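You operate a simulated robot arm through the tools that you are given. There is no shell and no other tool. Be economical: measure what you need, move in short steps, check, and stop when the job is done.

You run a simulated robot arm. Do the job below in one go: nothing can be reset, and whatever is moved stays where it is left.

## Task
Fetch the eye from the top of the packing stand and set it on top of the small grey bobbin. Then take the lint wad from the top of the packing stand and leave it on the blue disc. Then take the small green bobbin on the top of the packing stand and put it away on the shelf of the low stand. Then push the disc drawer shut. Then put the metal disc from the top of the side bench on the upper back shelf of winder a. Then put the lime tray from the shelf of the side bench on the blue board. Then fetch the grey eye and set it on the grey disc. Do these in the order given. Set down upright: small green bobbin.

Only the result counts: the job must be done as asked and must still hold three seconds after the hand-in. Knocking over, shifting, dropping, spilling or breaking anything else fails it.

## Robot
A 7-joint arm with a two-finger parallel gripper on a trunk, on a base that drives. Base frame: it is fixed to the floor where the robot stands at the start and does not move with it; the origin is under the middle of the robot, x ahead of it, y to its left, z up. Lengths are in cm, angles in rad, forces in N, time in s.
With the tool pointing down near the work surface it reaches from about 40 to 82 cm from the robot's upright axis, wherever it stands. Its first joint turns from -2.496 to 2.496 rad. Places, roughly: blue board (30x21x1 cm) [230, -200, 80]; blue disc (10x10x1 cm) [100, -70, 60]; disc drawer [200, -160, 70]; eye (3x3x4 cm) [60, -10, 60]; grey disc (10x10x1 cm) [-110, -560, 80]; grey eye (3x3x2 cm) [-120, -590, 80]; lime tray (13x8x2 cm) [-100, -560, 30]; lint wad (8x5x2 cm) [100, -20, 60]; metal disc (3x3x2 cm) [-90, -560, 80]; shelf of the low stand [-10, -570, 20]; small green bobbin (6x6x10 cm) [100, 10, 60]; small grey bobbin (6x6x10 cm) [100, -40, 60]; upper back shelf of winder a (47x16 cm) [-398, -242, 86]. Payload 1.57 kg.
The TCP is the grasp point between the finger pads, 3 cm short of the fingertips. In the tool frame z runs along the fingers and y along their closing line. Largest opening 8 cm; finger width 1.7, thickness 1.2; the body of the gripper, 4 by 8.2 cm, starts 8 cm behind the TCP.
Orientation is that of the tool frame in the base frame, as a unit quaternion [x, y, z, w]. With the fingers straight down and closing along the base's y, the tool's x points along the base's -x, its y along +y and its z along -z.

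## Interface
- The arm moves only by the tool move_arm. Its argument "commands" is a list of rows, each an object of numbers (a shift or turn left out is 0, a gripper value left out holds the last): "ax", "ay", "az": the turn, a rotation vector about the tool's x, y, z in rad; "x", "y", "z": the shift along the tool's x, y, z in m; "gripper": the closure, from 0 (fully open) to 1 (shut). In form: [{"ax": .., "ay": .., "az": .., "x": .., "y": .., "z": .., "gripper": ..}, ...]. A call has 1 to 8 rows; each row is the pose to reach, as a shift and turn from the pose commanded when the call began, along the tool's axes at that moment. A row lasts 0.2 s, in which the tool goes at most 5 cm and 0.15 rad; a call with a longer step from one row to the next is refused whole, and so is a gripper value outside its range. A pose out of reach is approached as far as the arm can. The call stops where the force on the tool passes 40 N (or 10 N more than at its start, if that is more) or the arm is blocked; 0.2 s more then pass. Each finger travels about 4.5 cm/s and halts on what it meets, pressing with about 30 N; the grip force reading is that of the motor and also rises with nothing between the fingers. The clock runs only during rows and for 0.2 s after the last one: add rows that repeat a pose to give the fingers time. The reply holds the time, the measured pose of the TCP, the force on the tool along the base axes, the opening and the grip force, in the units named above and with some noise, with the torque about the TCP (base axes, N m) and any sound that the robot's microphone picked up.
- Cameras (640 x 400 px; columns grow to the right, rows downward): "scene" is now at [3.37, 10.88, 109.08]; the picture's right is [-0.45, -0.89, 0.00], its down [-0.41, 0.20, -0.89] and it looks along [0.80, -0.40, -0.45] (base axes); focal length 283 px, centre (320, 200). "wrist" rides on the gripper at [7.2, -0.7, -12.2] in the tool frame; the picture's right is [0.09, 1.00, 0.00], its down [-0.84, 0.08, -0.54] and it looks along [-0.54, 0.05, 0.84] (tool axes); focal length 238 px, centre (320, 200). There is no depth. A picture from a camera that has moved, and an enlarged one, comes with that camera's place and axes in the base frame and with its lens.
- snapshot(camera): a new picture of that camera. It takes no simulated time.
- slide_trunk(by): slides the trunk up (or, below 0, down) by that many cm; the arm and the scene camera ride with it, the base frame stays. It gives what a move gives, with no picture.
- steer(legs): drives the robot by 1 to 6 legs, each [ahead, left, turn to the left] in cm, cm and rad, along the robot's own axes; the way and the turn of a leg run together, so that a leg with both is an arc; at most 150 cm and 3.142 rad a leg. The arm and the cameras ride along, it lands a little off, and it stops where it bumps. It gives what a move gives.
- head_to(pan, tilt): turns the head with the scene camera to pan (to the left, within 2.705 rad either way) and tilt (down, from -0.506 to 1.204), counted from straight ahead of the robot. It gives what a move gives.
- inspect(camera, box): a new picture of the part [left, top, right, bottom] of that camera's present view, enlarged. It takes no simulated time.
- hand_in(): hands the job in; it is judged then, once.

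Work in short steps. Places have to be worked out from the pictures, the camera data and where the tool is seen: move nearer, look again, correct. Check each grasp and each placing, and mend what went wrong. You have 196 turns and 182 pictures in all, those below and enlarged ones among them. Open the gripper and draw the arm clear of the work before you hand the job in, unless the task says otherwise; then end with one line.

The tools are called by a JSON object that holds its "op" and its "data". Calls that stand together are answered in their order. move_arm: Moves the arm, as the interface text tells. Its arguments: {"type":"object","properties":{"commands":{"type":"array","items":{"type":"object","properties":{"ax":{"type":"number"},"ay":{"type":"number"},"az":{"type":"number"},"x":{"type":"number"},"y":{"type":"number"},"z":{"type":"number"},"gripper":{"type":"number"}}}}},"required":["commands"]} The other tools are called the same way: slide_trunk (by) slides the trunk up or down; steer (legs) drives the base; head_to (pan, tilt) turns the head that bears the scene camera; snapshot (camera) takes a picture; inspect (camera, box) takes an enlarged picture of a part of a camera's view; hand_in () hands the job in.

At the start:

```text
t: 0.0
ee_pos: [40.94, -6.92, 83.93]
tool_rot: [0.001, 1.0, 0.0, 0.0]
force: [0.9, 0.2, 0.5]
moment: [-0.01, -0.01, 0.03]
grip_width: 8.01
finger_force: 0.1
trunk travel left (down, up): [-16.4, 4.6]
robot x, y, heading: [0.39, -0.01, -0.0]
head pan, tilt: [-0.463, 0.471]
```

scene: 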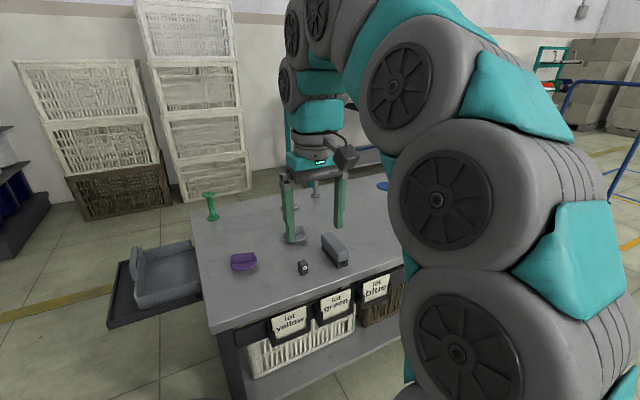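
wrist: 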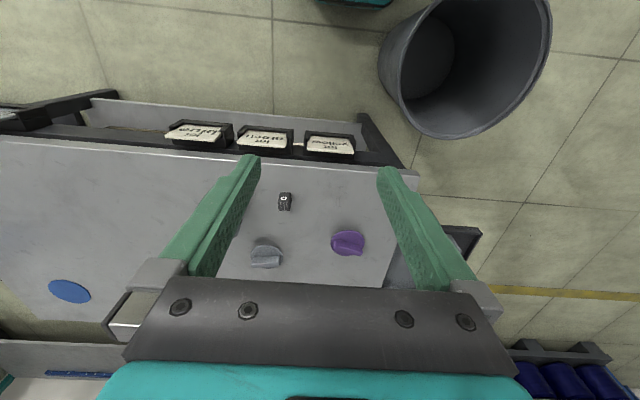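

The first pictures show the stand with several things on it. I'll enlarge the table area to identify them.

{"op": "inspect", "data": {"camera": "scene", "box": [190, 150, 430, 300]}}

{"op": "inspect", "data": {"camera": "wrist", "box": [200, 160, 420, 300]}}

```text
2.67 times, centred on (310, 225) of scene
camera zoom: at [3.37, 10.88, 109.08], right [-0.45, -0.89, 0.0], down [-0.41, 0.2, -0.89], along [0.8, -0.4, -0.45], focal length 756 px, centre (347, 133)
```

zoom: 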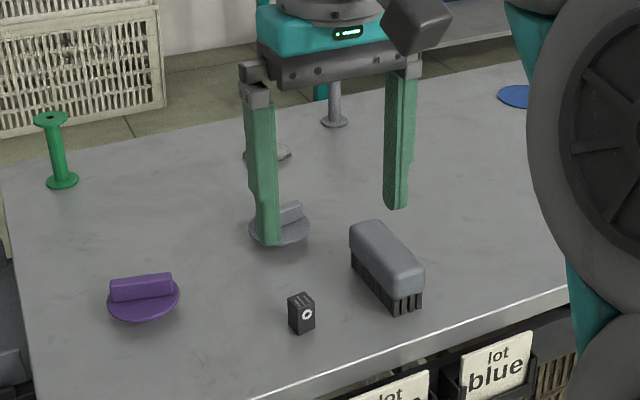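

```text
2.86 times, centred on (310, 230) of wrist
camera zoom: at [33.78, -7.64, 95.91], right [-0.09, 1.0, 0.0], down [0.84, 0.08, 0.54], along [0.54, 0.05, -0.84], focal length 681 px, centre (349, 114)
```

zoom: 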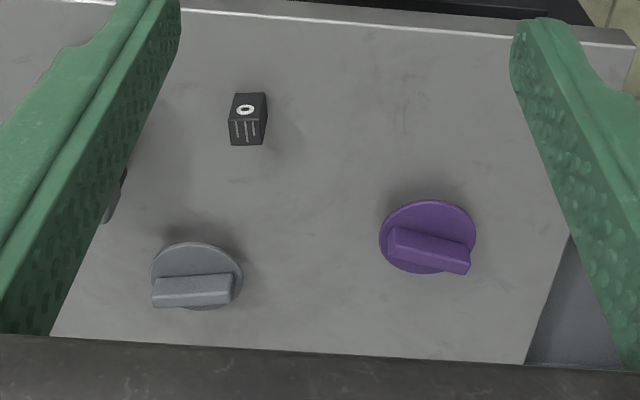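

Eye is the black block near (54.5, -10.7), top about z 64. I move over it, staying high, and look again.

{"op": "move_arm", "data": {"commands": [{"x": -0.034, "y": -0.009, "z": 0.02}, {"x": -0.068, "y": -0.018, "z": 0.04}, {"x": -0.102, "y": -0.027, "z": 0.06}, {"x": -0.135, "y": -0.036, "z": 0.08}, {"x": -0.135, "y": -0.036, "z": 0.08}]}}

{"op": "snapshot", "data": {"camera": "wrist"}}

{"op": "snapshot", "data": {"camera": "scene"}}

```text
t: 1.2
ee_pos: [54.42, -10.61, 75.79]
tool_rot: [0.0, 1.0, 0.0, 0.0]
force: [-0.5, -0.6, 0.1]
moment: [-0.02, -0.01, 0.02]
grip_width: 8.01
finger_force: 0.0
trunk travel left (down, up): [-16.4, 4.6]
robot x, y, heading: [0.12, 0.06, 0.001]
head pan, tilt: [-0.463, 0.471]
```

```text
177 pictures are left
camera wrist: at [47.28, -11.33, 87.84], right [-0.09, 1.0, 0.0], down [0.84, 0.08, 0.54], along [0.54, 0.05, -0.84], focal length 238 px, centre (320, 200)
```

wrist: 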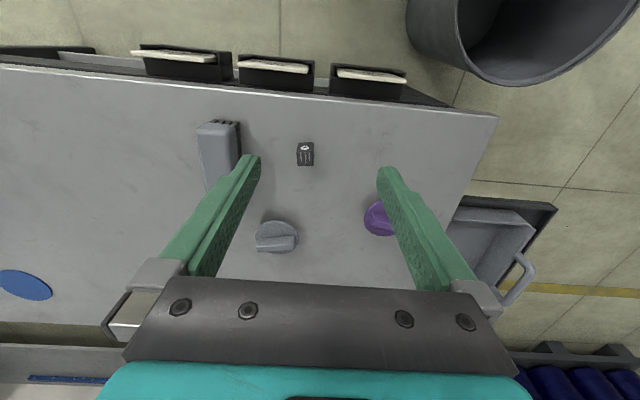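

```text
176 pictures are left
camera scene: at [3.38, 10.88, 109.08], right [-0.45, -0.89, 0.0], down [-0.41, 0.2, -0.89], along [0.8, -0.4, -0.45], focal length 283 px, centre (320, 200)
```

scene: 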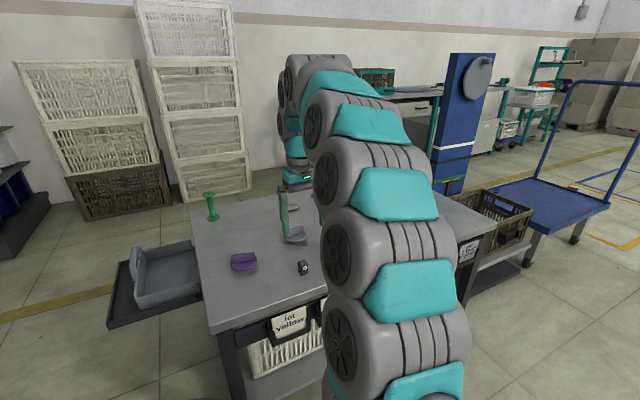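

The eye seems about 2 cm further ahead and 1 cm to the right. I correct, descend a little and look again.

{"op": "move_arm", "data": {"commands": [{"x": -0.02, "y": -0.012, "z": 0.0, "gripper": 0.0}, {"x": -0.02, "y": -0.012, "z": 0.04}, {"x": -0.02, "y": -0.012, "z": 0.06}, {"x": -0.02, "y": -0.012, "z": 0.06}]}}

{"op": "snapshot", "data": {"camera": "wrist"}}

{"op": "inspect", "data": {"camera": "scene", "box": [220, 200, 380, 300]}}

```text
t: 2.2
ee_pos: [56.56, -11.8, 69.81]
tool_rot: [0.0, 1.0, -0.001, 0.0]
force: [0.4, 1.1, -0.4]
moment: [0.03, 0.02, -0.01]
grip_width: 8.01
finger_force: 0.0
trunk travel left (down, up): [-16.4, 4.6]
robot x, y, heading: [-0.16, -0.37, 0.001]
head pan, tilt: [-0.463, 0.471]
```

```text
175 pictures are left
camera wrist: at [49.28, -12.48, 81.92], right [-0.09, 1.0, 0.0], down [0.84, 0.08, 0.54], along [0.54, 0.05, -0.84], focal length 238 px, centre (320, 200)
```

wrist: 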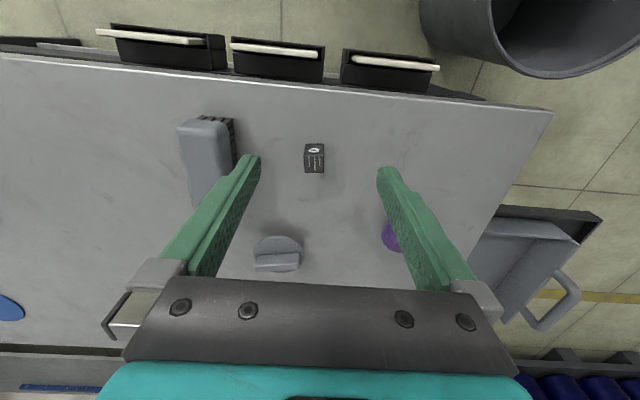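

```text
4.00 times, centred on (300, 250) of scene
camera zoom: at [3.38, 10.88, 109.08], right [-0.45, -0.89, 0.0], down [-0.41, 0.2, -0.89], along [0.8, -0.4, -0.45], focal length 1134 px, centre (400, 0)
```

zoom: 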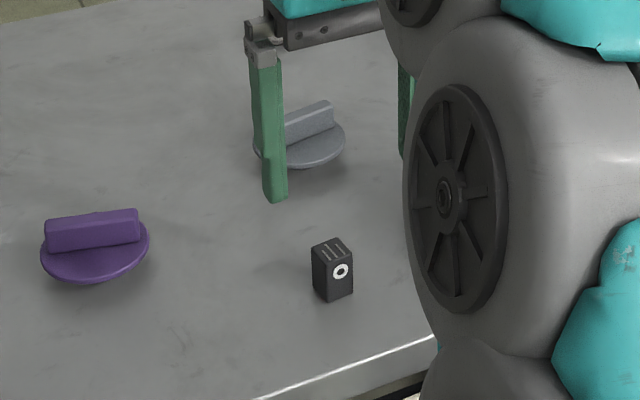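

The eye's top centre is at about (57.5, -12.2). I descend to TCP z ≈ 63.3 and close.

{"op": "move_arm", "data": {"commands": [{"x": -0.01, "y": -0.004, "z": 0.0}, {"x": -0.01, "y": -0.004, "z": 0.04}, {"x": -0.01, "y": -0.004, "z": 0.064}, {"x": -0.01, "y": -0.004, "z": 0.064, "gripper": 1.0}, {"x": -0.01, "y": -0.004, "z": 0.064, "gripper": 1.0}, {"x": -0.01, "y": -0.004, "z": 0.064, "gripper": 1.0}, {"x": -0.01, "y": -0.004, "z": 0.064, "gripper": 1.0}, {"x": -0.01, "y": -0.004, "z": 0.064, "gripper": 1.0}]}}

{"op": "snapshot", "data": {"camera": "wrist"}}

```text
t: 4.0
ee_pos: [57.47, -12.15, 63.37]
tool_rot: [0.0, 1.0, 0.0, -0.001]
force: [0.5, 0.3, 0.6]
moment: [-0.03, -0.01, -0.05]
grip_width: 0.0
finger_force: 14.9
trunk travel left (down, up): [-16.4, 4.6]
robot x, y, heading: [-0.2, 0.07, -0.001]
head pan, tilt: [-0.463, 0.471]
```

```text
173 pictures are left
camera wrist: at [50.29, -12.75, 75.47], right [-0.09, 1.0, 0.0], down [0.84, 0.08, 0.54], along [0.54, 0.05, -0.84], focal length 238 px, centre (320, 200)
```

wrist: 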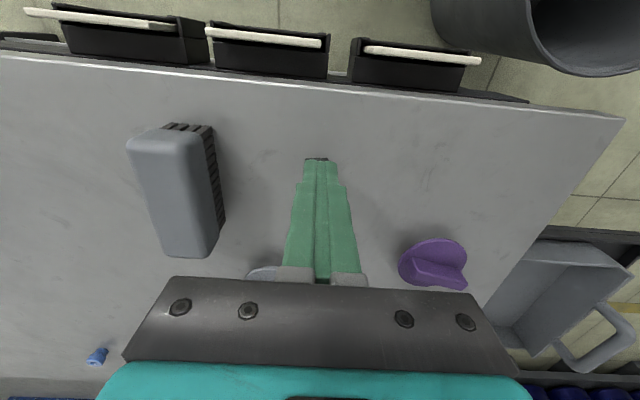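

The fingers closed on nothing; the eye still stands just under/behind the tips. I look from the scene camera.

{"op": "inspect", "data": {"camera": "scene", "box": [220, 200, 380, 300]}}

{"op": "inspect", "data": {"camera": "wrist", "box": [260, 130, 380, 205]}}

```text
4.00 times, centred on (300, 250) of scene
camera zoom: at [3.38, 10.88, 109.08], right [-0.45, -0.89, 0.0], down [-0.41, 0.2, -0.89], along [0.8, -0.4, -0.45], focal length 1134 px, centre (400, 0)
```

zoom: 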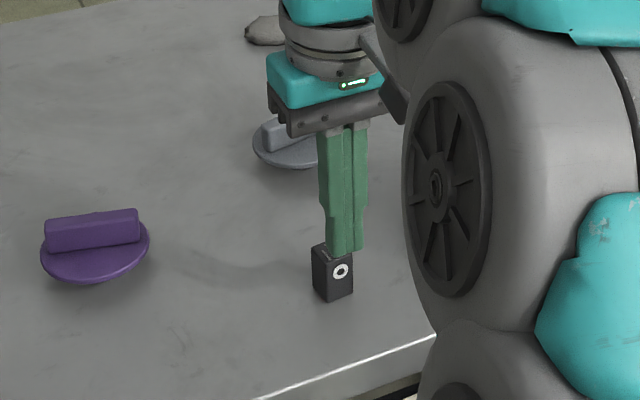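

```text
5.33 times, centred on (320, 168) of wrist
camera zoom: at [50.29, -12.75, 75.47], right [-0.09, 1.0, 0.0], down [0.84, 0.08, 0.54], along [0.54, 0.05, -0.84], focal length 1271 px, centre (320, 373)
```

zoom: 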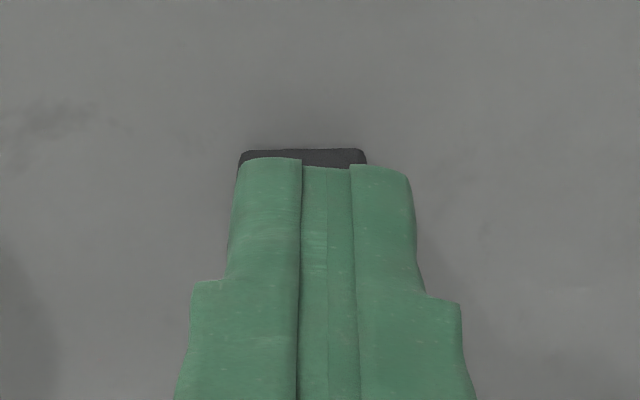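

The tips are right above the eye: the table is at z≈56 and the eye's top at ≈60, centre ≈(59.2, -12.35). I rise, open, shift, descend lower and grip.

{"op": "move_arm", "data": {"commands": [{"z": -0.03}, {"z": -0.03, "x": -0.018, "y": -0.002, "gripper": 0.2}, {"z": -0.03, "x": -0.018, "y": -0.002, "gripper": 0.2}, {"z": -0.03, "x": -0.018, "y": -0.002, "gripper": 0.2}, {"z": -0.03, "x": -0.018, "y": -0.002, "gripper": 0.2}, {"z": -0.03, "x": -0.018, "y": -0.002, "gripper": 0.2}]}}

{"op": "snapshot", "data": {"camera": "wrist"}}

```text
t: 5.4
ee_pos: [59.4, -12.32, 66.34]
tool_rot: [0.0, 1.0, 0.0, 0.0]
force: [1.0, 0.5, 0.7]
moment: [0.04, -0.01, -0.01]
grip_width: 6.4
finger_force: 0.1
trunk travel left (down, up): [-16.4, 4.6]
robot x, y, heading: [-0.5, 0.29, 0.001]
head pan, tilt: [-0.463, 0.471]
```

```text
170 pictures are left
camera wrist: at [52.11, -12.95, 78.52], right [-0.09, 1.0, 0.0], down [0.84, 0.08, 0.54], along [0.54, 0.05, -0.84], focal length 238 px, centre (320, 200)
```

wrist: 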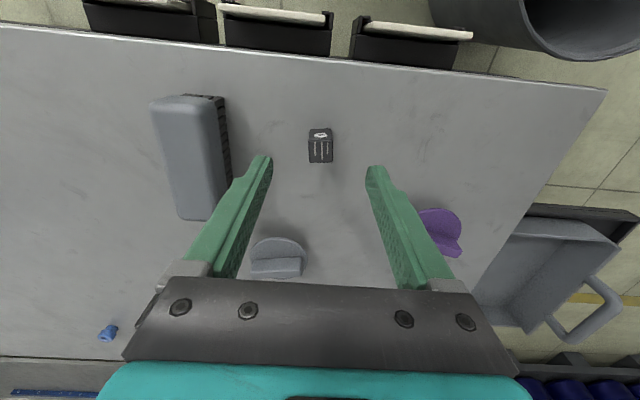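

Well aligned. I descend to TCP z ≈ 59.4 and close.

{"op": "move_arm", "data": {"commands": [{"z": 0.035}, {"z": 0.069}, {"z": 0.069, "gripper": 1.0}, {"z": 0.069, "gripper": 1.0}, {"z": 0.069, "gripper": 1.0}, {"z": 0.069, "gripper": 1.0}, {"z": 0.069, "gripper": 1.0}, {"z": 0.029, "gripper": 1.0}]}}

{"op": "snapshot", "data": {"camera": "wrist"}}

```text
t: 7.2
ee_pos: [59.25, -12.35, 63.71]
tool_rot: [0.0, 1.0, 0.0, -0.001]
force: [0.2, 0.3, -0.2]
moment: [-0.01, 0.0, 0.01]
grip_width: 2.23
finger_force: 0.1
trunk travel left (down, up): [-16.4, 4.6]
robot x, y, heading: [0.18, -0.25, 0.002]
head pan, tilt: [-0.463, 0.471]
```

```text
169 pictures are left
camera wrist: at [52.0, -13.03, 75.71], right [-0.09, 1.0, 0.0], down [0.84, 0.08, 0.54], along [0.54, 0.05, -0.84], focal length 238 px, centre (320, 200)
```

wrist: 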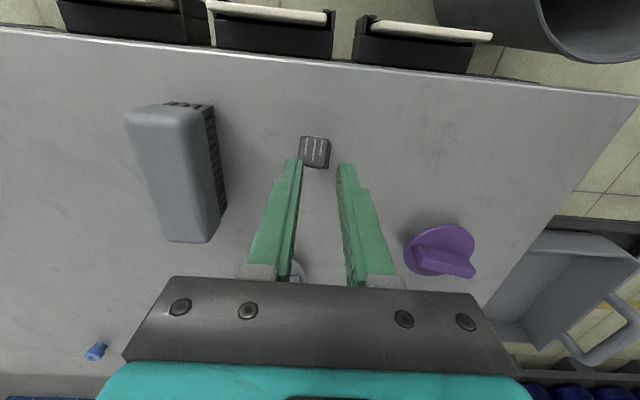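

The fingers show 2.2 cm but the eye looks ahead of them and slightly turned. I look closer.

{"op": "inspect", "data": {"camera": "scene", "box": [240, 210, 360, 285]}}

{"op": "inspect", "data": {"camera": "wrist", "box": [260, 110, 380, 185]}}

```text
5.33 times, centred on (300, 248) of scene
camera zoom: at [3.39, 10.88, 109.08], right [-0.45, -0.89, 0.0], down [-0.41, 0.2, -0.89], along [0.8, -0.4, -0.45], focal length 1511 px, centre (427, -53)
```

zoom: 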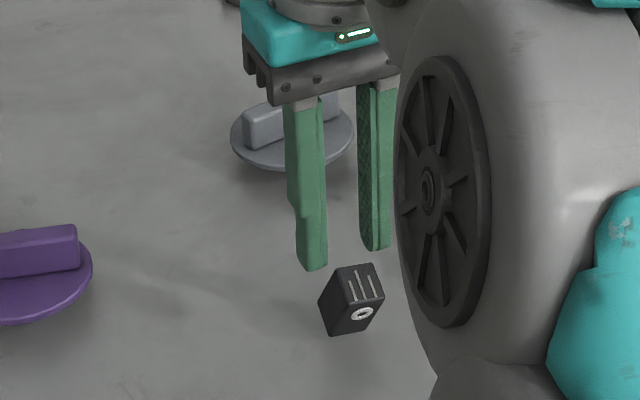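

```text
5.33 times, centred on (320, 148) of wrist
camera zoom: at [52.0, -13.03, 75.71], right [-0.09, 1.0, 0.0], down [0.84, 0.08, 0.54], along [0.54, 0.05, -0.84], focal length 1271 px, centre (320, 480)
```

zoom: 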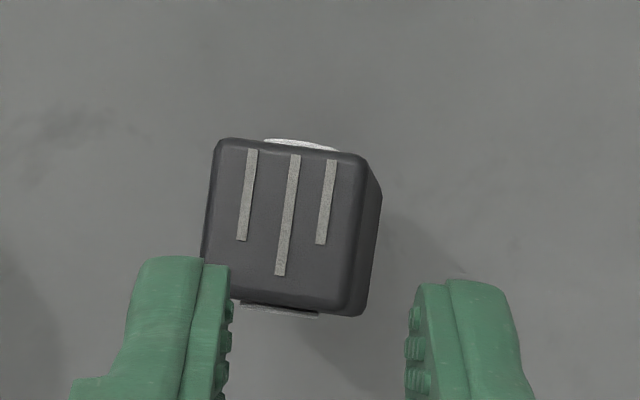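

The eye may be tilting or mid-fall. I lift 2 cm, open, and look at where it settles.

{"op": "move_arm", "data": {"commands": [{"z": -0.02, "gripper": 0.2}, {"z": -0.03, "gripper": 0.2}, {"z": -0.03, "gripper": 0.2}, {"z": -0.03, "gripper": 0.2}, {"z": -0.03, "gripper": 0.2}]}}

{"op": "inspect", "data": {"camera": "scene", "box": [240, 210, 360, 285]}}

{"op": "inspect", "data": {"camera": "wrist", "box": [240, 100, 400, 200]}}

```text
t: 8.4
ee_pos: [59.35, -12.48, 66.58]
tool_rot: [-0.001, 1.0, 0.0, -0.001]
force: [0.7, 0.1, 0.1]
moment: [-0.02, -0.01, 0.0]
grip_width: 6.39
finger_force: 0.1
trunk travel left (down, up): [-16.4, 4.6]
robot x, y, heading: [-0.08, -0.27, 0.005]
head pan, tilt: [-0.463, 0.471]
```

```text
5.33 times, centred on (300, 248) of scene
camera zoom: at [3.38, 10.88, 109.08], right [-0.45, -0.89, 0.0], down [-0.41, 0.2, -0.89], along [0.8, -0.4, -0.45], focal length 1511 px, centre (427, -53)
```

zoom: 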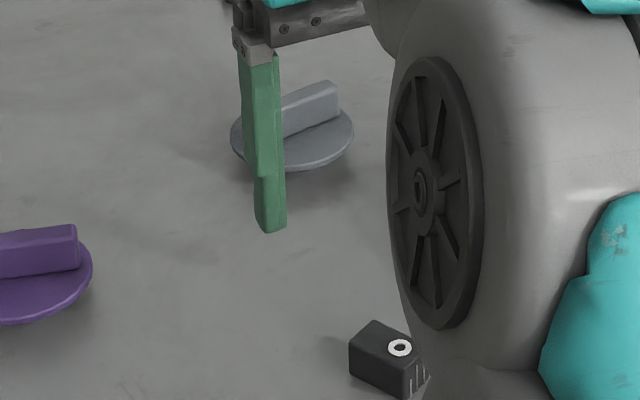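

```text
4.00 times, centred on (320, 150) of wrist
camera zoom: at [52.06, -13.1, 78.67], right [-0.09, 1.0, 0.0], down [0.84, 0.08, 0.54], along [0.54, 0.05, -0.84], focal length 953 px, centre (320, 400)
```

zoom: 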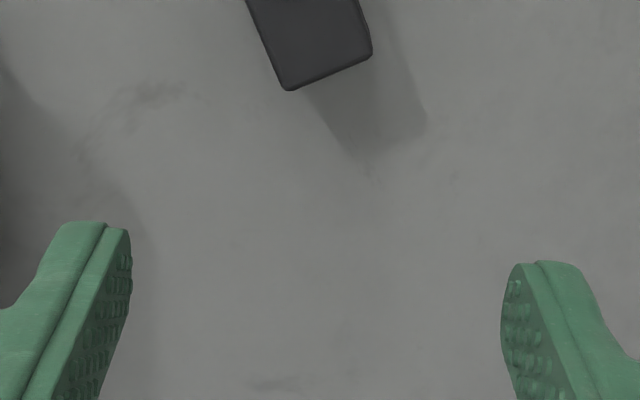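

The eye toppled onto its back (allowed; only the bobbin must be upright). My table height is unsure, so I close the fingers, shift 3 cm ahead and feel for the table.

{"op": "move_arm", "data": {"commands": [{"x": -0.03, "gripper": 1.0}, {"x": -0.03, "z": 0.04}, {"x": -0.03, "z": 0.065}, {"x": -0.03, "z": 0.075}, {"x": -0.03, "z": 0.085}, {"x": -0.03, "z": 0.095}, {"x": -0.03, "z": 0.105}, {"x": -0.03, "z": 0.115}]}}

{"op": "snapshot", "data": {"camera": "wrist"}}

{"op": "snapshot", "data": {"camera": "scene"}}

```text
t: 9.8
ee_pos: [62.46, -12.42, 58.01]
tool_rot: [0.0, 1.0, -0.002, 0.006]
force: [-7.6, 0.3, 20.1]
moment: [0.06, 0.43, -0.03]
grip_width: 0.0
finger_force: 21.4
trunk travel left (down, up): [-16.4, 4.6]
robot x, y, heading: [-0.14, 0.05, -0.002]
head pan, tilt: [-0.463, 0.471]
stopped in row 6: the force on the tool passed its limit at 53 N (the readings are from after the stop); the commanded pose is now the measured one
```

```text
164 pictures are left
camera wrist: at [55.06, -13.04, 70.01], right [-0.09, 1.0, 0.0], down [0.83, 0.08, 0.55], along [0.55, 0.05, -0.83], focal length 238 px, centre (320, 200)
```

wrist: 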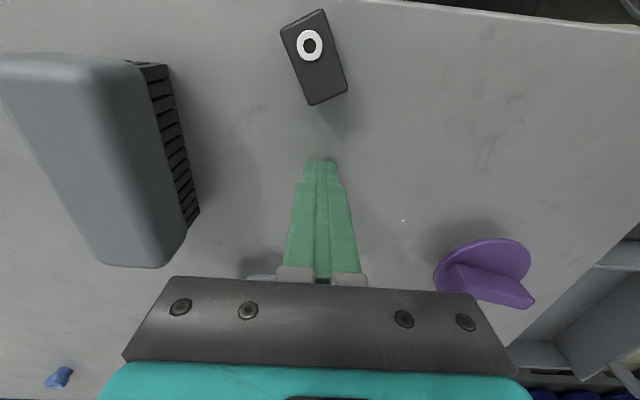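

```text
163 pictures are left
camera scene: at [3.27, 10.9, 109.11], right [-0.45, -0.89, 0.0], down [-0.41, 0.2, -0.89], along [0.8, -0.4, -0.45], focal length 283 px, centre (320, 200)
```

scene: 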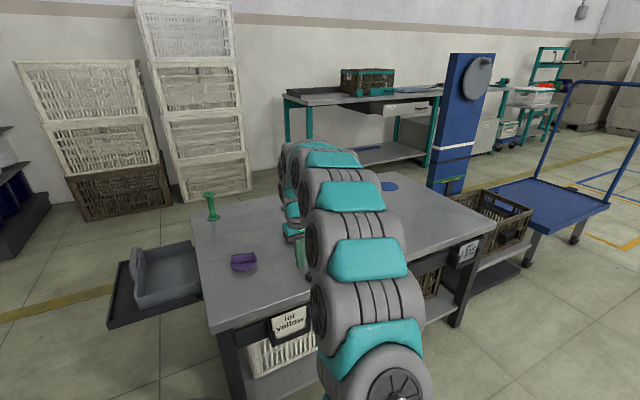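

Table top is z≈55. The eye now lies on it near (55.7, -13.2), long axis turned ~0.48 rad. I rise, turn the tool to match, open and hover above it.

{"op": "move_arm", "data": {"commands": [{"z": -0.045, "ay": 0.012}, {"z": -0.07, "x": 0.02, "y": -0.002, "ay": 0.012, "az": -0.13, "gripper": 0.2}, {"z": -0.07, "x": 0.045, "y": -0.005, "ay": 0.012, "az": -0.26, "gripper": 0.2}, {"z": -0.07, "x": 0.068, "y": -0.008, "ay": 0.012, "az": -0.39, "gripper": 0.2}, {"z": -0.07, "x": 0.068, "y": -0.008, "ay": 0.012, "az": -0.482, "gripper": 0.2}, {"z": -0.07, "x": 0.068, "y": -0.008, "ay": 0.012, "az": -0.482, "gripper": 0.2}]}}

{"op": "snapshot", "data": {"camera": "wrist"}}

```text
t: 11.2
ee_pos: [55.53, -13.07, 64.73]
tool_rot: [-0.239, 0.971, -0.002, -0.002]
force: [-0.3, -0.1, -0.1]
moment: [0.01, -0.02, 0.01]
grip_width: 6.38
finger_force: 0.1
trunk travel left (down, up): [-16.4, 4.6]
robot x, y, heading: [0.07, -0.15, -0.004]
head pan, tilt: [-0.463, 0.471]
```

```text
162 pictures are left
camera wrist: at [49.49, -17.0, 76.8], right [-0.54, 0.84, 0.0], down [0.71, 0.46, 0.54], along [0.45, 0.29, -0.84], focal length 238 px, centre (320, 200)
```

wrist: 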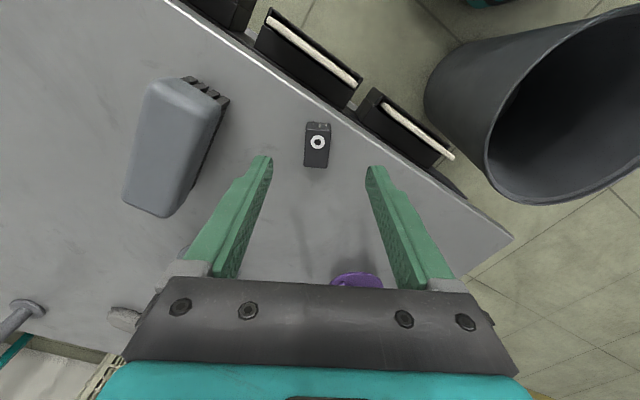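

Aligned well. I descend to TCP z≈58.2 and grip.

{"op": "move_arm", "data": {"commands": [{"z": 0.035, "y": -0.002}, {"z": 0.064, "y": -0.002}, {"z": 0.064, "y": -0.002, "gripper": 1.0}, {"z": 0.064, "y": -0.002, "gripper": 1.0}, {"z": 0.064, "y": -0.002, "gripper": 1.0}, {"z": 0.064, "y": -0.002, "gripper": 1.0}, {"z": 0.064, "y": -0.002, "gripper": 1.0}]}}

{"op": "snapshot", "data": {"camera": "wrist"}}

```text
t: 12.8
ee_pos: [55.72, -13.43, 58.42]
tool_rot: [-0.239, 0.971, -0.001, -0.002]
force: [0.0, 0.2, 0.9]
moment: [0.01, 0.0, 0.01]
grip_width: 2.07
finger_force: 29.7
trunk travel left (down, up): [-16.4, 4.6]
robot x, y, heading: [0.14, 0.36, 0.002]
head pan, tilt: [-0.463, 0.471]
```

```text
161 pictures are left
camera wrist: at [49.69, -17.25, 70.54], right [-0.54, 0.84, 0.0], down [0.71, 0.46, 0.54], along [0.45, 0.29, -0.84], focal length 238 px, centre (320, 200)
```

wrist: 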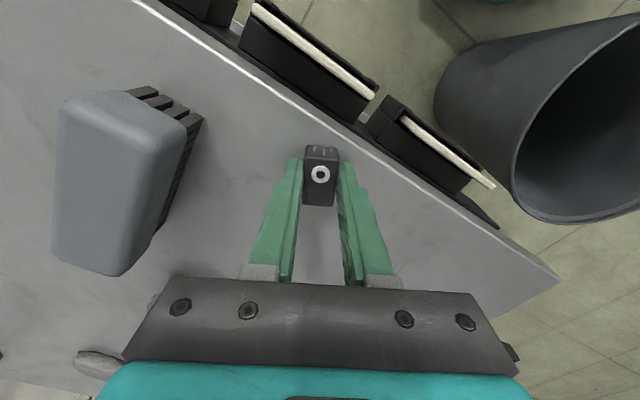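

Gripped at 2.07 cm. I lift slowly and check it holds.

{"op": "move_arm", "data": {"commands": [{"z": -0.02}, {"z": -0.05}, {"z": -0.09}, {"z": -0.13}, {"z": -0.17}, {"z": -0.17}]}}

{"op": "snapshot", "data": {"camera": "wrist"}}

{"op": "head_to", "data": {"pan": 0.0, "tilt": 1.1}}

{"op": "snapshot", "data": {"camera": "scene"}}

```text
t: 14.2
ee_pos: [55.7, -13.29, 75.27]
tool_rot: [-0.238, 0.971, -0.002, -0.002]
force: [-0.7, -0.1, 0.1]
moment: [0.01, 0.02, 0.01]
grip_width: 2.06
finger_force: 30.3
trunk travel left (down, up): [-16.4, 4.6]
robot x, y, heading: [0.07, -0.05, -0.002]
head pan, tilt: [-0.463, 0.471]
```

```text
160 pictures are left
camera wrist: at [49.64, -17.05, 87.4], right [-0.54, 0.84, 0.0], down [0.71, 0.46, 0.54], along [0.45, 0.29, -0.84], focal length 238 px, centre (320, 200)
```

wrist: 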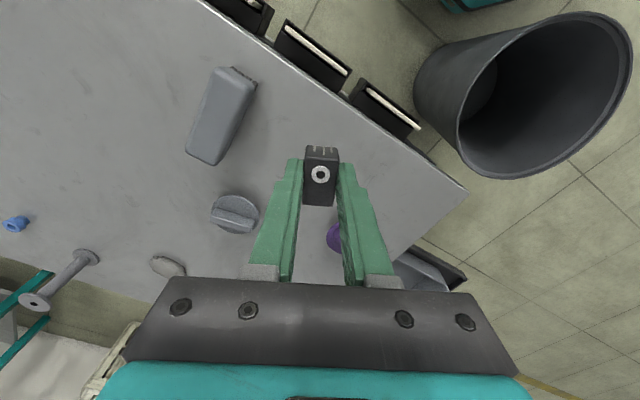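

```text
t: 15.2
ee_pos: [55.72, -13.15, 75.18]
tool_rot: [-0.239, 0.971, -0.001, -0.002]
force: [0.5, -0.6, 0.2]
moment: [0.02, -0.01, -0.01]
grip_width: 2.1
finger_force: 30.2
trunk travel left (down, up): [-16.4, 4.6]
robot x, y, heading: [0.29, 0.15, 0.002]
head pan, tilt: [0.0, 1.1]
```

```text
159 pictures are left
camera scene: at [1.5, 14.96, 104.06], right [0.0, -1.0, 0.0], down [-0.89, 0.0, -0.45], along [0.45, 0.0, -0.89], focal length 283 px, centre (320, 200)
```

scene: 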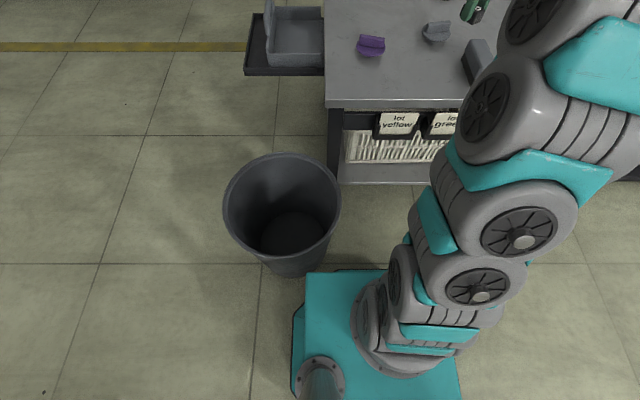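

Eye held. A bin stands just front-left of the base, so I'll go right then forward. First look at the right side.

{"op": "head_to", "data": {"pan": -1.2, "tilt": 0.8}}

{"op": "snapshot", "data": {"camera": "scene"}}

```text
t: 16.6
ee_pos: [55.65, -13.11, 75.28]
tool_rot: [-0.239, 0.971, -0.001, -0.002]
force: [-1.2, 0.2, 0.0]
moment: [0.0, 0.0, 0.02]
grip_width: 2.08
finger_force: 29.4
trunk travel left (down, up): [-16.4, 4.6]
robot x, y, heading: [-0.24, -0.26, 0.001]
head pan, tilt: [-1.201, 0.799]
```

```text
158 pictures are left
camera scene: at [-1.9, 7.45, 106.23], right [-0.93, -0.36, 0.0], down [-0.26, 0.67, -0.7], along [0.25, -0.65, -0.72], focal length 283 px, centre (320, 200)
```

scene: 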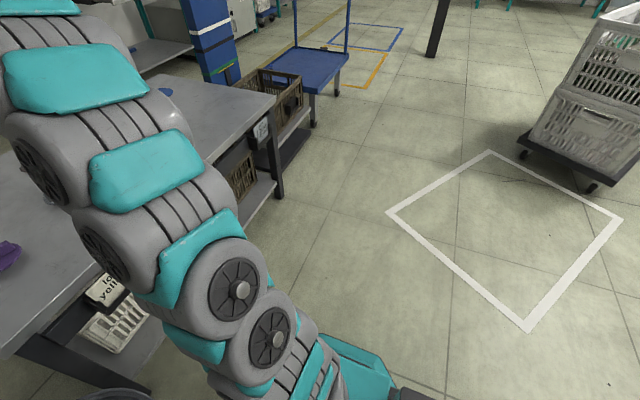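

The right side is clear. I slide right 36 cm, then ahead 18.

{"op": "steer", "data": {"legs": [[0, -36, 0], [18, 0, 0]]}}

{"op": "head_to", "data": {"pan": 0.1, "tilt": 0.6}}

{"op": "snapshot", "data": {"camera": "scene"}}

{"op": "snapshot", "data": {"camera": "wrist"}}

```text
t: 20.1
ee_pos: [74.16, -49.52, 75.14]
tool_rot: [-0.241, 0.97, -0.002, -0.002]
force: [-0.2, 0.7, -1.2]
moment: [-0.01, 0.0, -0.04]
grip_width: 2.08
finger_force: 29.6
trunk travel left (down, up): [-16.4, 4.6]
robot x, y, heading: [18.36, -36.48, 0.006]
head pan, tilt: [-1.201, 0.799]
```

```text
t: 21.6
ee_pos: [74.09, -49.58, 75.24]
tool_rot: [-0.242, 0.97, -0.001, -0.002]
force: [0.6, 0.0, -0.8]
moment: [0.0, -0.01, 0.04]
grip_width: 2.06
finger_force: 29.8
trunk travel left (down, up): [-16.4, 4.6]
robot x, y, heading: [18.41, -36.81, 0.004]
head pan, tilt: [0.099, 0.6]
```

```text
157 pictures are left
camera scene: at [22.33, -20.8, 107.92], right [0.1, -0.99, 0.0], down [-0.56, -0.06, -0.82], along [0.82, 0.09, -0.57], focal length 283 px, centre (320, 200)
```

scene: 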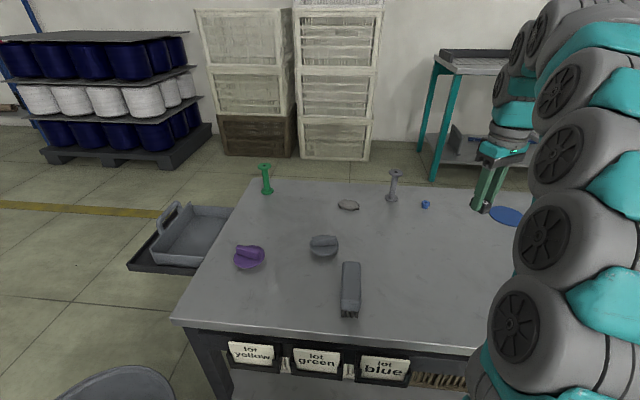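

```text
156 pictures are left
camera wrist: at [68.18, -53.43, 87.38], right [-0.55, 0.84, 0.0], down [0.7, 0.46, 0.54], along [0.45, 0.29, -0.84], focal length 238 px, centre (320, 200)
```

wrist: 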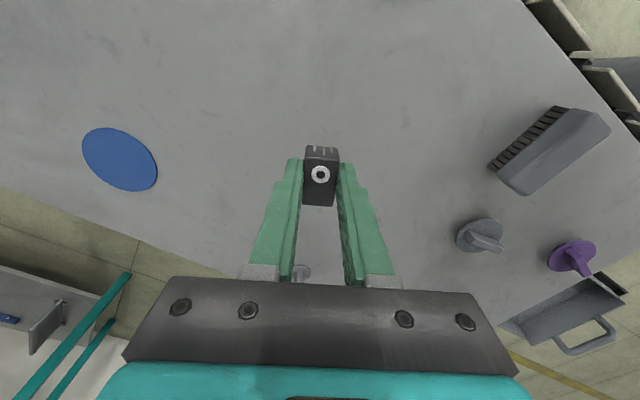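

I zoom on the bobbins, wad and disc for exact positions.

{"op": "inspect", "data": {"camera": "scene", "box": [310, 150, 470, 250]}}

{"op": "inspect", "data": {"camera": "scene", "box": [220, 150, 380, 250]}}

```text
4.00 times, centred on (390, 200) of scene
camera zoom: at [22.33, -20.8, 107.92], right [0.1, -0.99, 0.0], down [-0.56, -0.06, -0.82], along [0.82, 0.09, -0.57], focal length 1134 px, centre (40, 200)
```

zoom: 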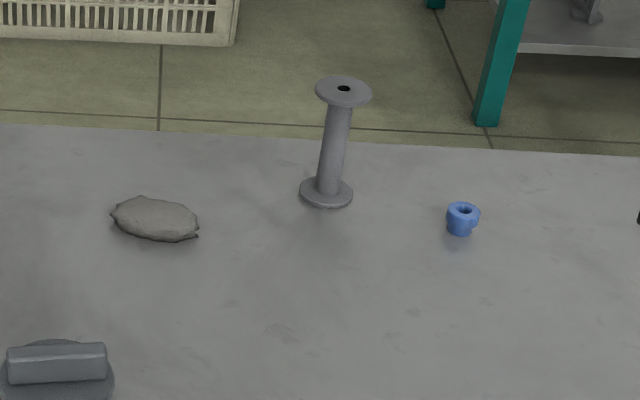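

```text
4.00 times, centred on (300, 200) of scene
camera zoom: at [22.33, -20.8, 107.92], right [0.1, -0.99, 0.0], down [-0.56, -0.06, -0.82], along [0.82, 0.09, -0.57], focal length 1134 px, centre (400, 200)
```

zoom: 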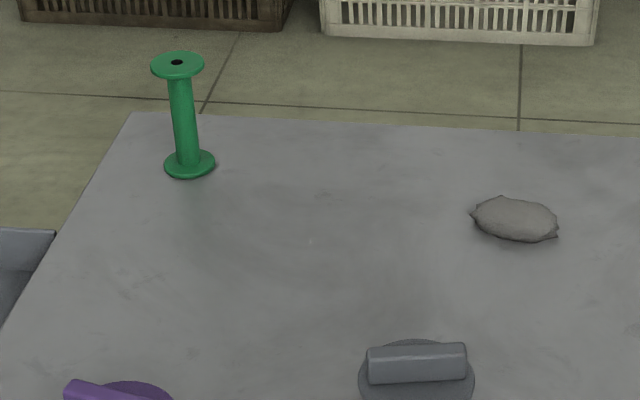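

Grey bobbin centre is (102.7, -36.4), top z≈65. I need a few cm more reach; check the base's clearance to the stand first.

{"op": "head_to", "data": {"pan": 0.0, "tilt": 1.2}}

{"op": "snapshot", "data": {"camera": "scene"}}

```text
t: 22.6
ee_pos: [74.25, -49.54, 75.19]
tool_rot: [-0.242, 0.97, -0.002, -0.003]
force: [0.0, -0.6, -0.5]
moment: [-0.03, -0.02, 0.0]
grip_width: 2.09
finger_force: 30.1
trunk travel left (down, up): [-16.4, 4.6]
robot x, y, heading: [18.12, -36.64, 0.004]
head pan, tilt: [0.0, 1.201]
```

```text
153 pictures are left
camera scene: at [19.14, -21.69, 103.46], right [0.01, -1.0, 0.0], down [-0.93, -0.01, -0.36], along [0.36, 0.0, -0.93], focal length 283 px, centre (320, 200)
```

scene: 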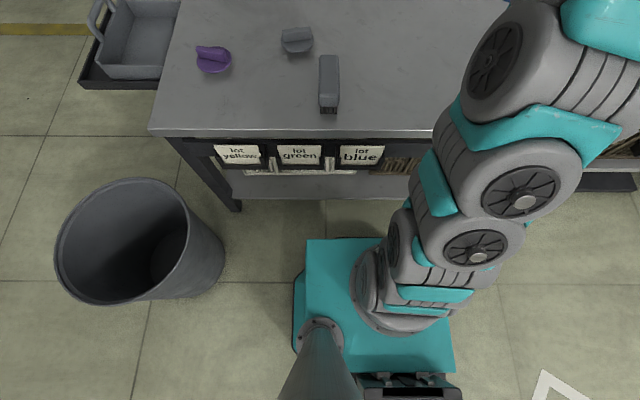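

Base front is about 14 cm short of the stand. I go ahead 7 cm.

{"op": "steer", "data": {"legs": [[7, 0, 0]]}}

{"op": "head_to", "data": {"pan": 0.1, "tilt": 0.6}}

```text
t: 23.6
ee_pos: [81.08, -49.46, 75.28]
tool_rot: [-0.242, 0.97, -0.002, -0.002]
force: [0.6, -0.2, -0.5]
moment: [0.04, 0.02, 0.05]
grip_width: 2.06
finger_force: 30.2
trunk travel left (down, up): [-16.4, 4.6]
robot x, y, heading: [25.5, -36.64, 0.007]
head pan, tilt: [0.0, 1.201]
```

```text
t: 24.6
ee_pos: [81.19, -49.63, 75.18]
tool_rot: [-0.242, 0.97, -0.002, -0.002]
force: [-0.2, -0.6, -1.7]
moment: [0.01, -0.04, -0.02]
grip_width: 2.05
finger_force: 30.1
trunk travel left (down, up): [-16.4, 4.6]
robot x, y, heading: [25.45, -36.72, 0.007]
head pan, tilt: [0.099, 0.6]
```

I move the eye over the bobbin at a safe height and check.

{"op": "move_arm", "data": {"commands": [{"x": -0.045, "y": 0.003}, {"x": -0.09, "y": 0.006}, {"x": -0.135, "y": 0.009}, {"x": -0.18, "y": 0.011}, {"x": -0.22, "y": 0.013}, {"x": -0.2525, "y": 0.0146}, {"x": -0.2525, "y": 0.0146}]}}

{"op": "snapshot", "data": {"camera": "wrist"}}

{"op": "inspect", "data": {"camera": "scene", "box": [300, 90, 480, 220]}}

```text
t: 26.2
ee_pos: [90.48, -42.31, 72.72]
tool_rot: [-0.242, 0.97, -0.002, -0.002]
force: [0.3, -0.4, -0.4]
moment: [0.01, 0.01, 0.0]
grip_width: 2.1
finger_force: 29.4
out of reach, approached as far as the arm can: row 2, 3, 4, 5, 6, 7
trunk travel left (down, up): [-16.4, 4.6]
robot x, y, heading: [25.5, -36.67, 0.008]
head pan, tilt: [0.099, 0.6]
```

```text
152 pictures are left
camera wrist: at [84.39, -46.21, 84.77], right [-0.55, 0.84, 0.0], down [0.7, 0.46, 0.54], along [0.45, 0.29, -0.84], focal length 238 px, centre (320, 200)
```

wrist: 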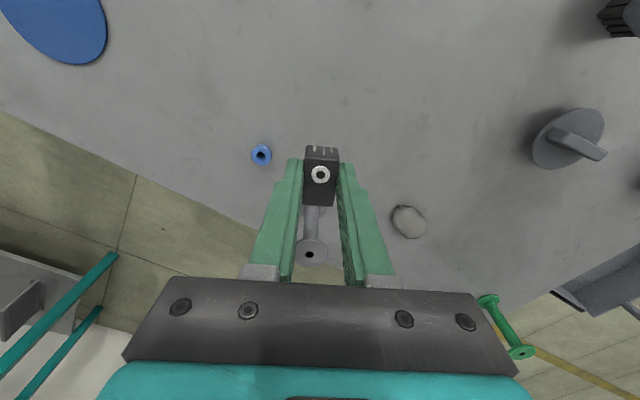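

```text
3.08 times, centred on (390, 155) of scene
camera zoom: at [29.24, -20.75, 107.92], right [0.11, -0.99, 0.0], down [-0.56, -0.06, -0.82], along [0.82, 0.09, -0.57], focal length 872 px, centre (105, 338)
```

zoom: 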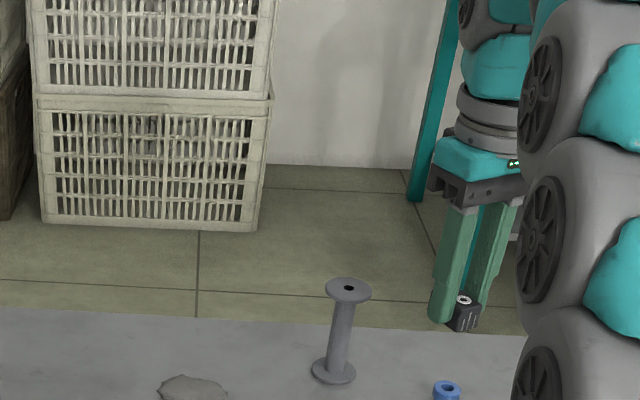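

The arm reached its limit ~65 cm out at this height. I raise the trunk fully and drive 6 cm nearer, then check the clearance.

{"op": "slide_trunk", "data": {"by": 4.5}}

{"op": "head_to", "data": {"pan": 0.0, "tilt": 1.2}}

{"op": "snapshot", "data": {"camera": "scene"}}

```text
t: 27.0
ee_pos: [90.36, -42.26, 77.1]
tool_rot: [-0.243, 0.97, -0.001, -0.003]
force: [0.7, 0.0, 0.6]
moment: [-0.02, 0.01, 0.0]
grip_width: 2.08
finger_force: 30.2
trunk travel left (down, up): [-20.9, 0.1]
robot x, y, heading: [25.4, -36.57, 0.005]
head pan, tilt: [0.099, 0.6]
```

```text
t: 28.0
ee_pos: [90.36, -42.3, 77.06]
tool_rot: [-0.243, 0.97, -0.001, -0.003]
force: [0.7, -1.4, 0.8]
moment: [-0.01, 0.0, -0.01]
grip_width: 2.08
finger_force: 30.3
trunk travel left (down, up): [-20.9, 0.1]
robot x, y, heading: [25.23, -36.83, 0.008]
head pan, tilt: [0.0, 1.201]
```

```text
150 pictures are left
camera scene: at [26.05, -21.64, 107.96], right [0.01, -1.0, 0.0], down [-0.93, -0.01, -0.36], along [0.36, 0.0, -0.93], focal length 283 px, centre (320, 200)
```

scene: 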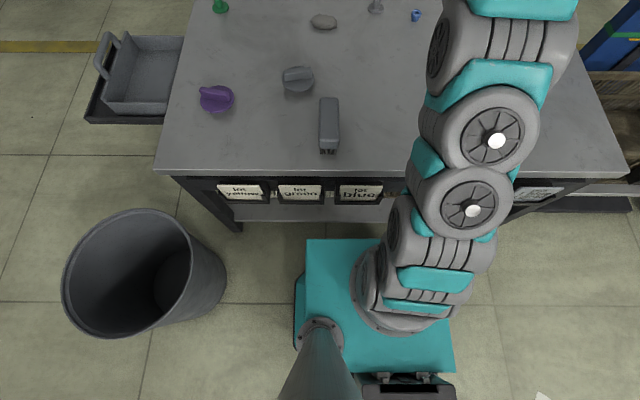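

Platform front ≈ x 40, stand front ≈ 51–54. I go ahead 6 cm.

{"op": "steer", "data": {"legs": [[6, 0, 0]]}}

{"op": "snapshot", "data": {"camera": "scene"}}

```text
t: 29.1
ee_pos: [94.94, -42.46, 77.15]
tool_rot: [-0.242, 0.97, -0.002, -0.001]
force: [0.6, -0.5, -0.2]
moment: [0.0, 0.01, 0.0]
grip_width: 2.06
finger_force: 30.4
trunk travel left (down, up): [-20.9, 0.1]
robot x, y, heading: [29.92, -36.64, 0.005]
head pan, tilt: [0.0, 1.201]
stopped in leg 1: the robot was blocked; the commanded pose is now the measured one
```

```text
149 pictures are left
camera scene: at [30.68, -21.57, 107.96], right [0.0, -1.0, 0.0], down [-0.93, 0.0, -0.36], along [0.36, 0.0, -0.93], focal length 283 px, centre (320, 200)
```

scene: 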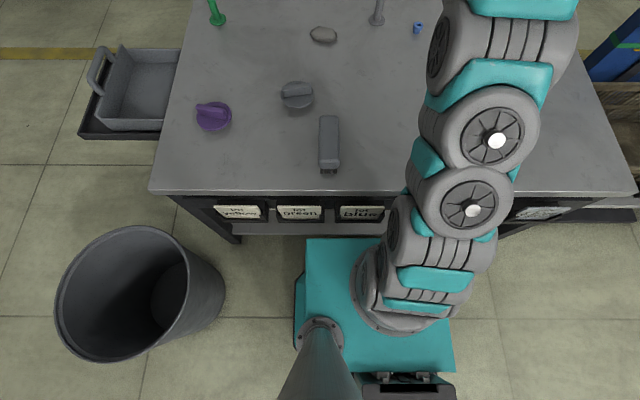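

Bumped at x≈29.9. I back off 1 cm, then try reaching over the bobbin.

{"op": "steer", "data": {"legs": [[-0.8, 0, 0]]}}

{"op": "move_arm", "data": {"commands": [{"x": -0.04, "y": 0.006}, {"x": -0.075, "y": 0.012, "z": 0.01}, {"x": -0.104, "y": 0.0176, "z": 0.025}, {"x": -0.104, "y": 0.0176, "z": 0.025}]}}

{"op": "head_to", "data": {"pan": 0.1, "tilt": 0.6}}

{"op": "snapshot", "data": {"camera": "scene"}}

{"op": "snapshot", "data": {"camera": "wrist"}}

```text
t: 29.9
ee_pos: [94.29, -42.47, 77.24]
tool_rot: [-0.241, 0.971, -0.001, -0.001]
force: [-0.3, 0.5, -1.0]
moment: [-0.02, -0.01, 0.02]
grip_width: 2.06
finger_force: 30.0
trunk travel left (down, up): [-20.9, 0.1]
robot x, y, heading: [29.02, -36.45, 0.002]
head pan, tilt: [0.0, 1.201]
```

```text
t: 30.9
ee_pos: [98.83, -36.92, 72.26]
tool_rot: [-0.241, 0.971, -0.002, -0.002]
force: [-0.3, -0.7, -0.1]
moment: [-0.04, -0.01, -0.01]
grip_width: 2.09
finger_force: 29.7
out of reach, approached as far as the arm can: row 1, 2, 3, 4
trunk travel left (down, up): [-20.9, 0.1]
robot x, y, heading: [29.19, -36.62, 0.0]
head pan, tilt: [0.0, 1.201]
```

```text
t: 31.9
ee_pos: [98.99, -37.0, 72.3]
tool_rot: [-0.241, 0.971, -0.002, -0.002]
force: [0.0, -0.2, -0.9]
moment: [0.0, -0.02, -0.02]
grip_width: 2.08
finger_force: 29.8
trunk travel left (down, up): [-20.9, 0.1]
robot x, y, heading: [28.9, -36.46, 0.006]
head pan, tilt: [0.099, 0.6]
```

```text
148 pictures are left
camera scene: at [33.08, -20.68, 112.41], right [0.1, -0.99, 0.0], down [-0.56, -0.06, -0.82], along [0.82, 0.09, -0.57], focal length 283 px, centre (320, 200)
```

scene: 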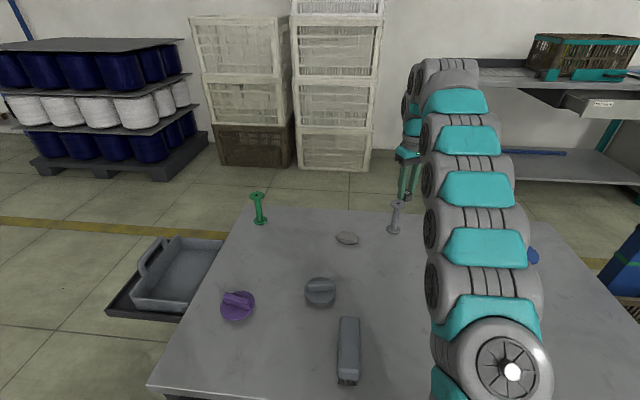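

```text
147 pictures are left
camera wrist: at [92.78, -40.81, 84.34], right [-0.55, 0.84, 0.0], down [0.7, 0.46, 0.54], along [0.45, 0.29, -0.84], focal length 238 px, centre (320, 200)
```

wrist: 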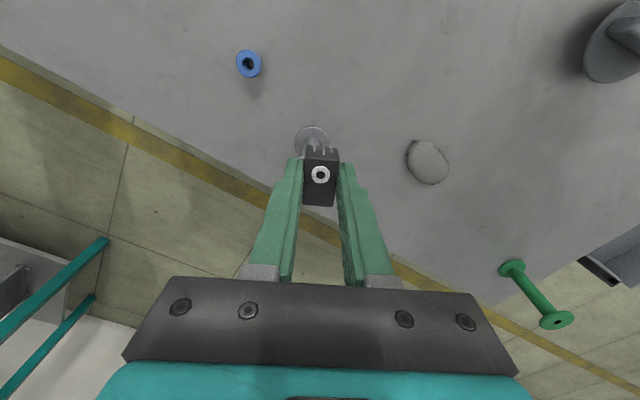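

Reach falls just short from the front, and the aisle behind the stand is ~140 cm wide, with all three items near the back edge. I'll retract the arm and drive around the left side to the back.

{"op": "move_arm", "data": {"commands": [{"z": -0.02, "x": 0.03, "y": 0.016}, {"z": -0.04, "x": 0.07, "y": 0.037}, {"z": -0.06, "x": 0.11, "y": 0.0585}, {"z": -0.07, "x": 0.15, "y": 0.08}, {"z": -0.08, "x": 0.19, "y": 0.101}, {"z": -0.08, "x": 0.23, "y": 0.1225}, {"z": -0.08, "x": 0.26, "y": 0.138}, {"z": -0.08, "x": 0.26, "y": 0.138}]}}

{"op": "head_to", "data": {"pan": 1.2, "tilt": 0.5}}

{"op": "snapshot", "data": {"camera": "scene"}}

{"op": "snapshot", "data": {"camera": "wrist"}}

```text
t: 33.7
ee_pos: [69.29, -36.88, 80.19]
tool_rot: [-0.241, 0.971, -0.002, -0.001]
force: [0.0, 0.2, -1.1]
moment: [0.01, 0.03, 0.0]
grip_width: 2.07
finger_force: 30.1
trunk travel left (down, up): [-20.9, 0.1]
robot x, y, heading: [28.94, -36.33, 0.007]
head pan, tilt: [0.099, 0.6]
```

```text
t: 35.0
ee_pos: [69.33, -36.74, 80.24]
tool_rot: [-0.241, 0.97, -0.001, -0.001]
force: [-0.4, -0.5, 0.1]
moment: [0.03, 0.01, 0.02]
grip_width: 2.09
finger_force: 30.0
trunk travel left (down, up): [-20.9, 0.1]
robot x, y, heading: [28.95, -36.77, 0.002]
head pan, tilt: [1.201, 0.499]
```

```text
146 pictures are left
camera scene: at [27.54, -13.1, 113.33], right [0.93, -0.36, 0.0], down [-0.17, -0.45, -0.88], along [0.31, 0.82, -0.48], focal length 283 px, centre (320, 200)
```

scene: 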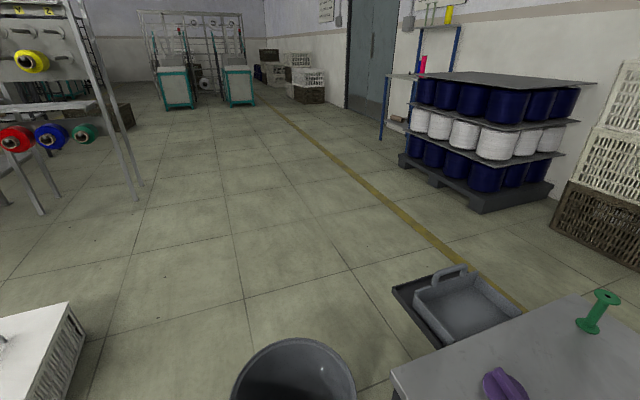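

```text
145 pictures are left
camera wrist: at [63.23, -40.65, 92.33], right [-0.55, 0.84, 0.0], down [0.7, 0.46, 0.54], along [0.45, 0.29, -0.84], focal length 238 px, centre (320, 200)
```

wrist: 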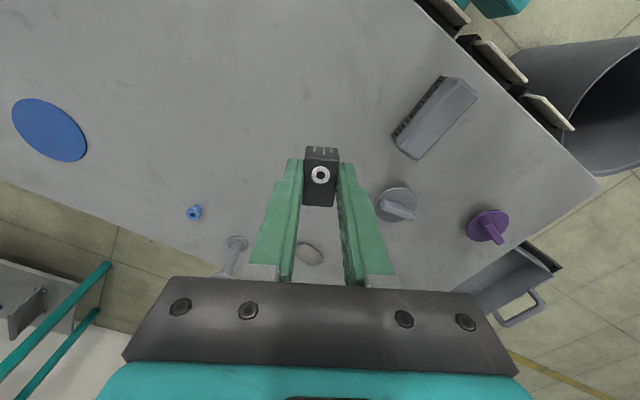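

A crate and the bin narrow the left route. I check the right side around the stand.

{"op": "head_to", "data": {"pan": -1.0, "tilt": 0.4}}

{"op": "snapshot", "data": {"camera": "scene"}}

{"op": "head_to", "data": {"pan": -0.35, "tilt": 0.4}}

{"op": "snapshot", "data": {"camera": "scene"}}

```text
t: 37.1
ee_pos: [69.32, -36.83, 80.33]
tool_rot: [-0.241, 0.97, -0.002, -0.002]
force: [0.1, -0.4, -1.0]
moment: [-0.01, -0.02, 0.0]
grip_width: 2.07
finger_force: 30.7
trunk travel left (down, up): [-20.9, 0.1]
robot x, y, heading: [29.53, -36.17, 0.003]
head pan, tilt: [-1.0, 0.4]
```

```text
144 pictures are left
camera scene: at [29.33, -29.36, 114.24], right [-0.84, -0.54, 0.0], down [-0.21, 0.33, -0.92], along [0.5, -0.77, -0.39], focal length 283 px, centre (320, 200)
```

scene: 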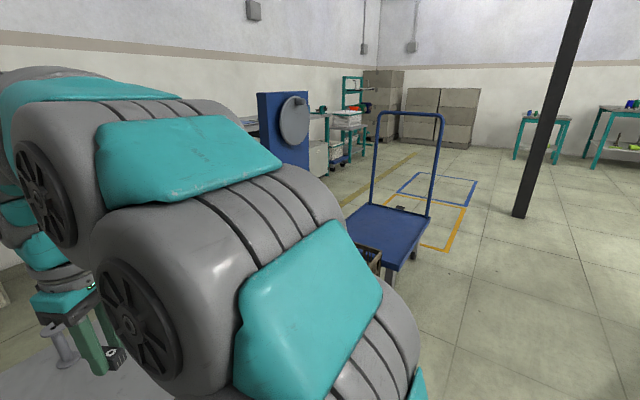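

```text
t: 38.1
ee_pos: [69.28, -36.81, 80.22]
tool_rot: [-0.241, 0.971, -0.002, -0.001]
force: [-0.4, 0.5, -0.1]
moment: [0.01, 0.01, 0.02]
grip_width: 2.11
finger_force: 29.7
trunk travel left (down, up): [-20.9, 0.1]
robot x, y, heading: [28.98, -36.38, 0.004]
head pan, tilt: [-0.351, 0.4]
```

```text
143 pictures are left
camera scene: at [32.99, -24.74, 114.24], right [-0.34, -0.94, 0.0], down [-0.37, 0.13, -0.92], along [0.87, -0.31, -0.39], focal length 283 px, centre (320, 200)
```

scene: 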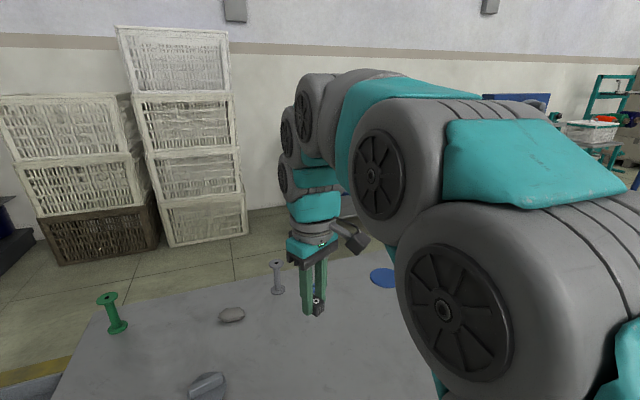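

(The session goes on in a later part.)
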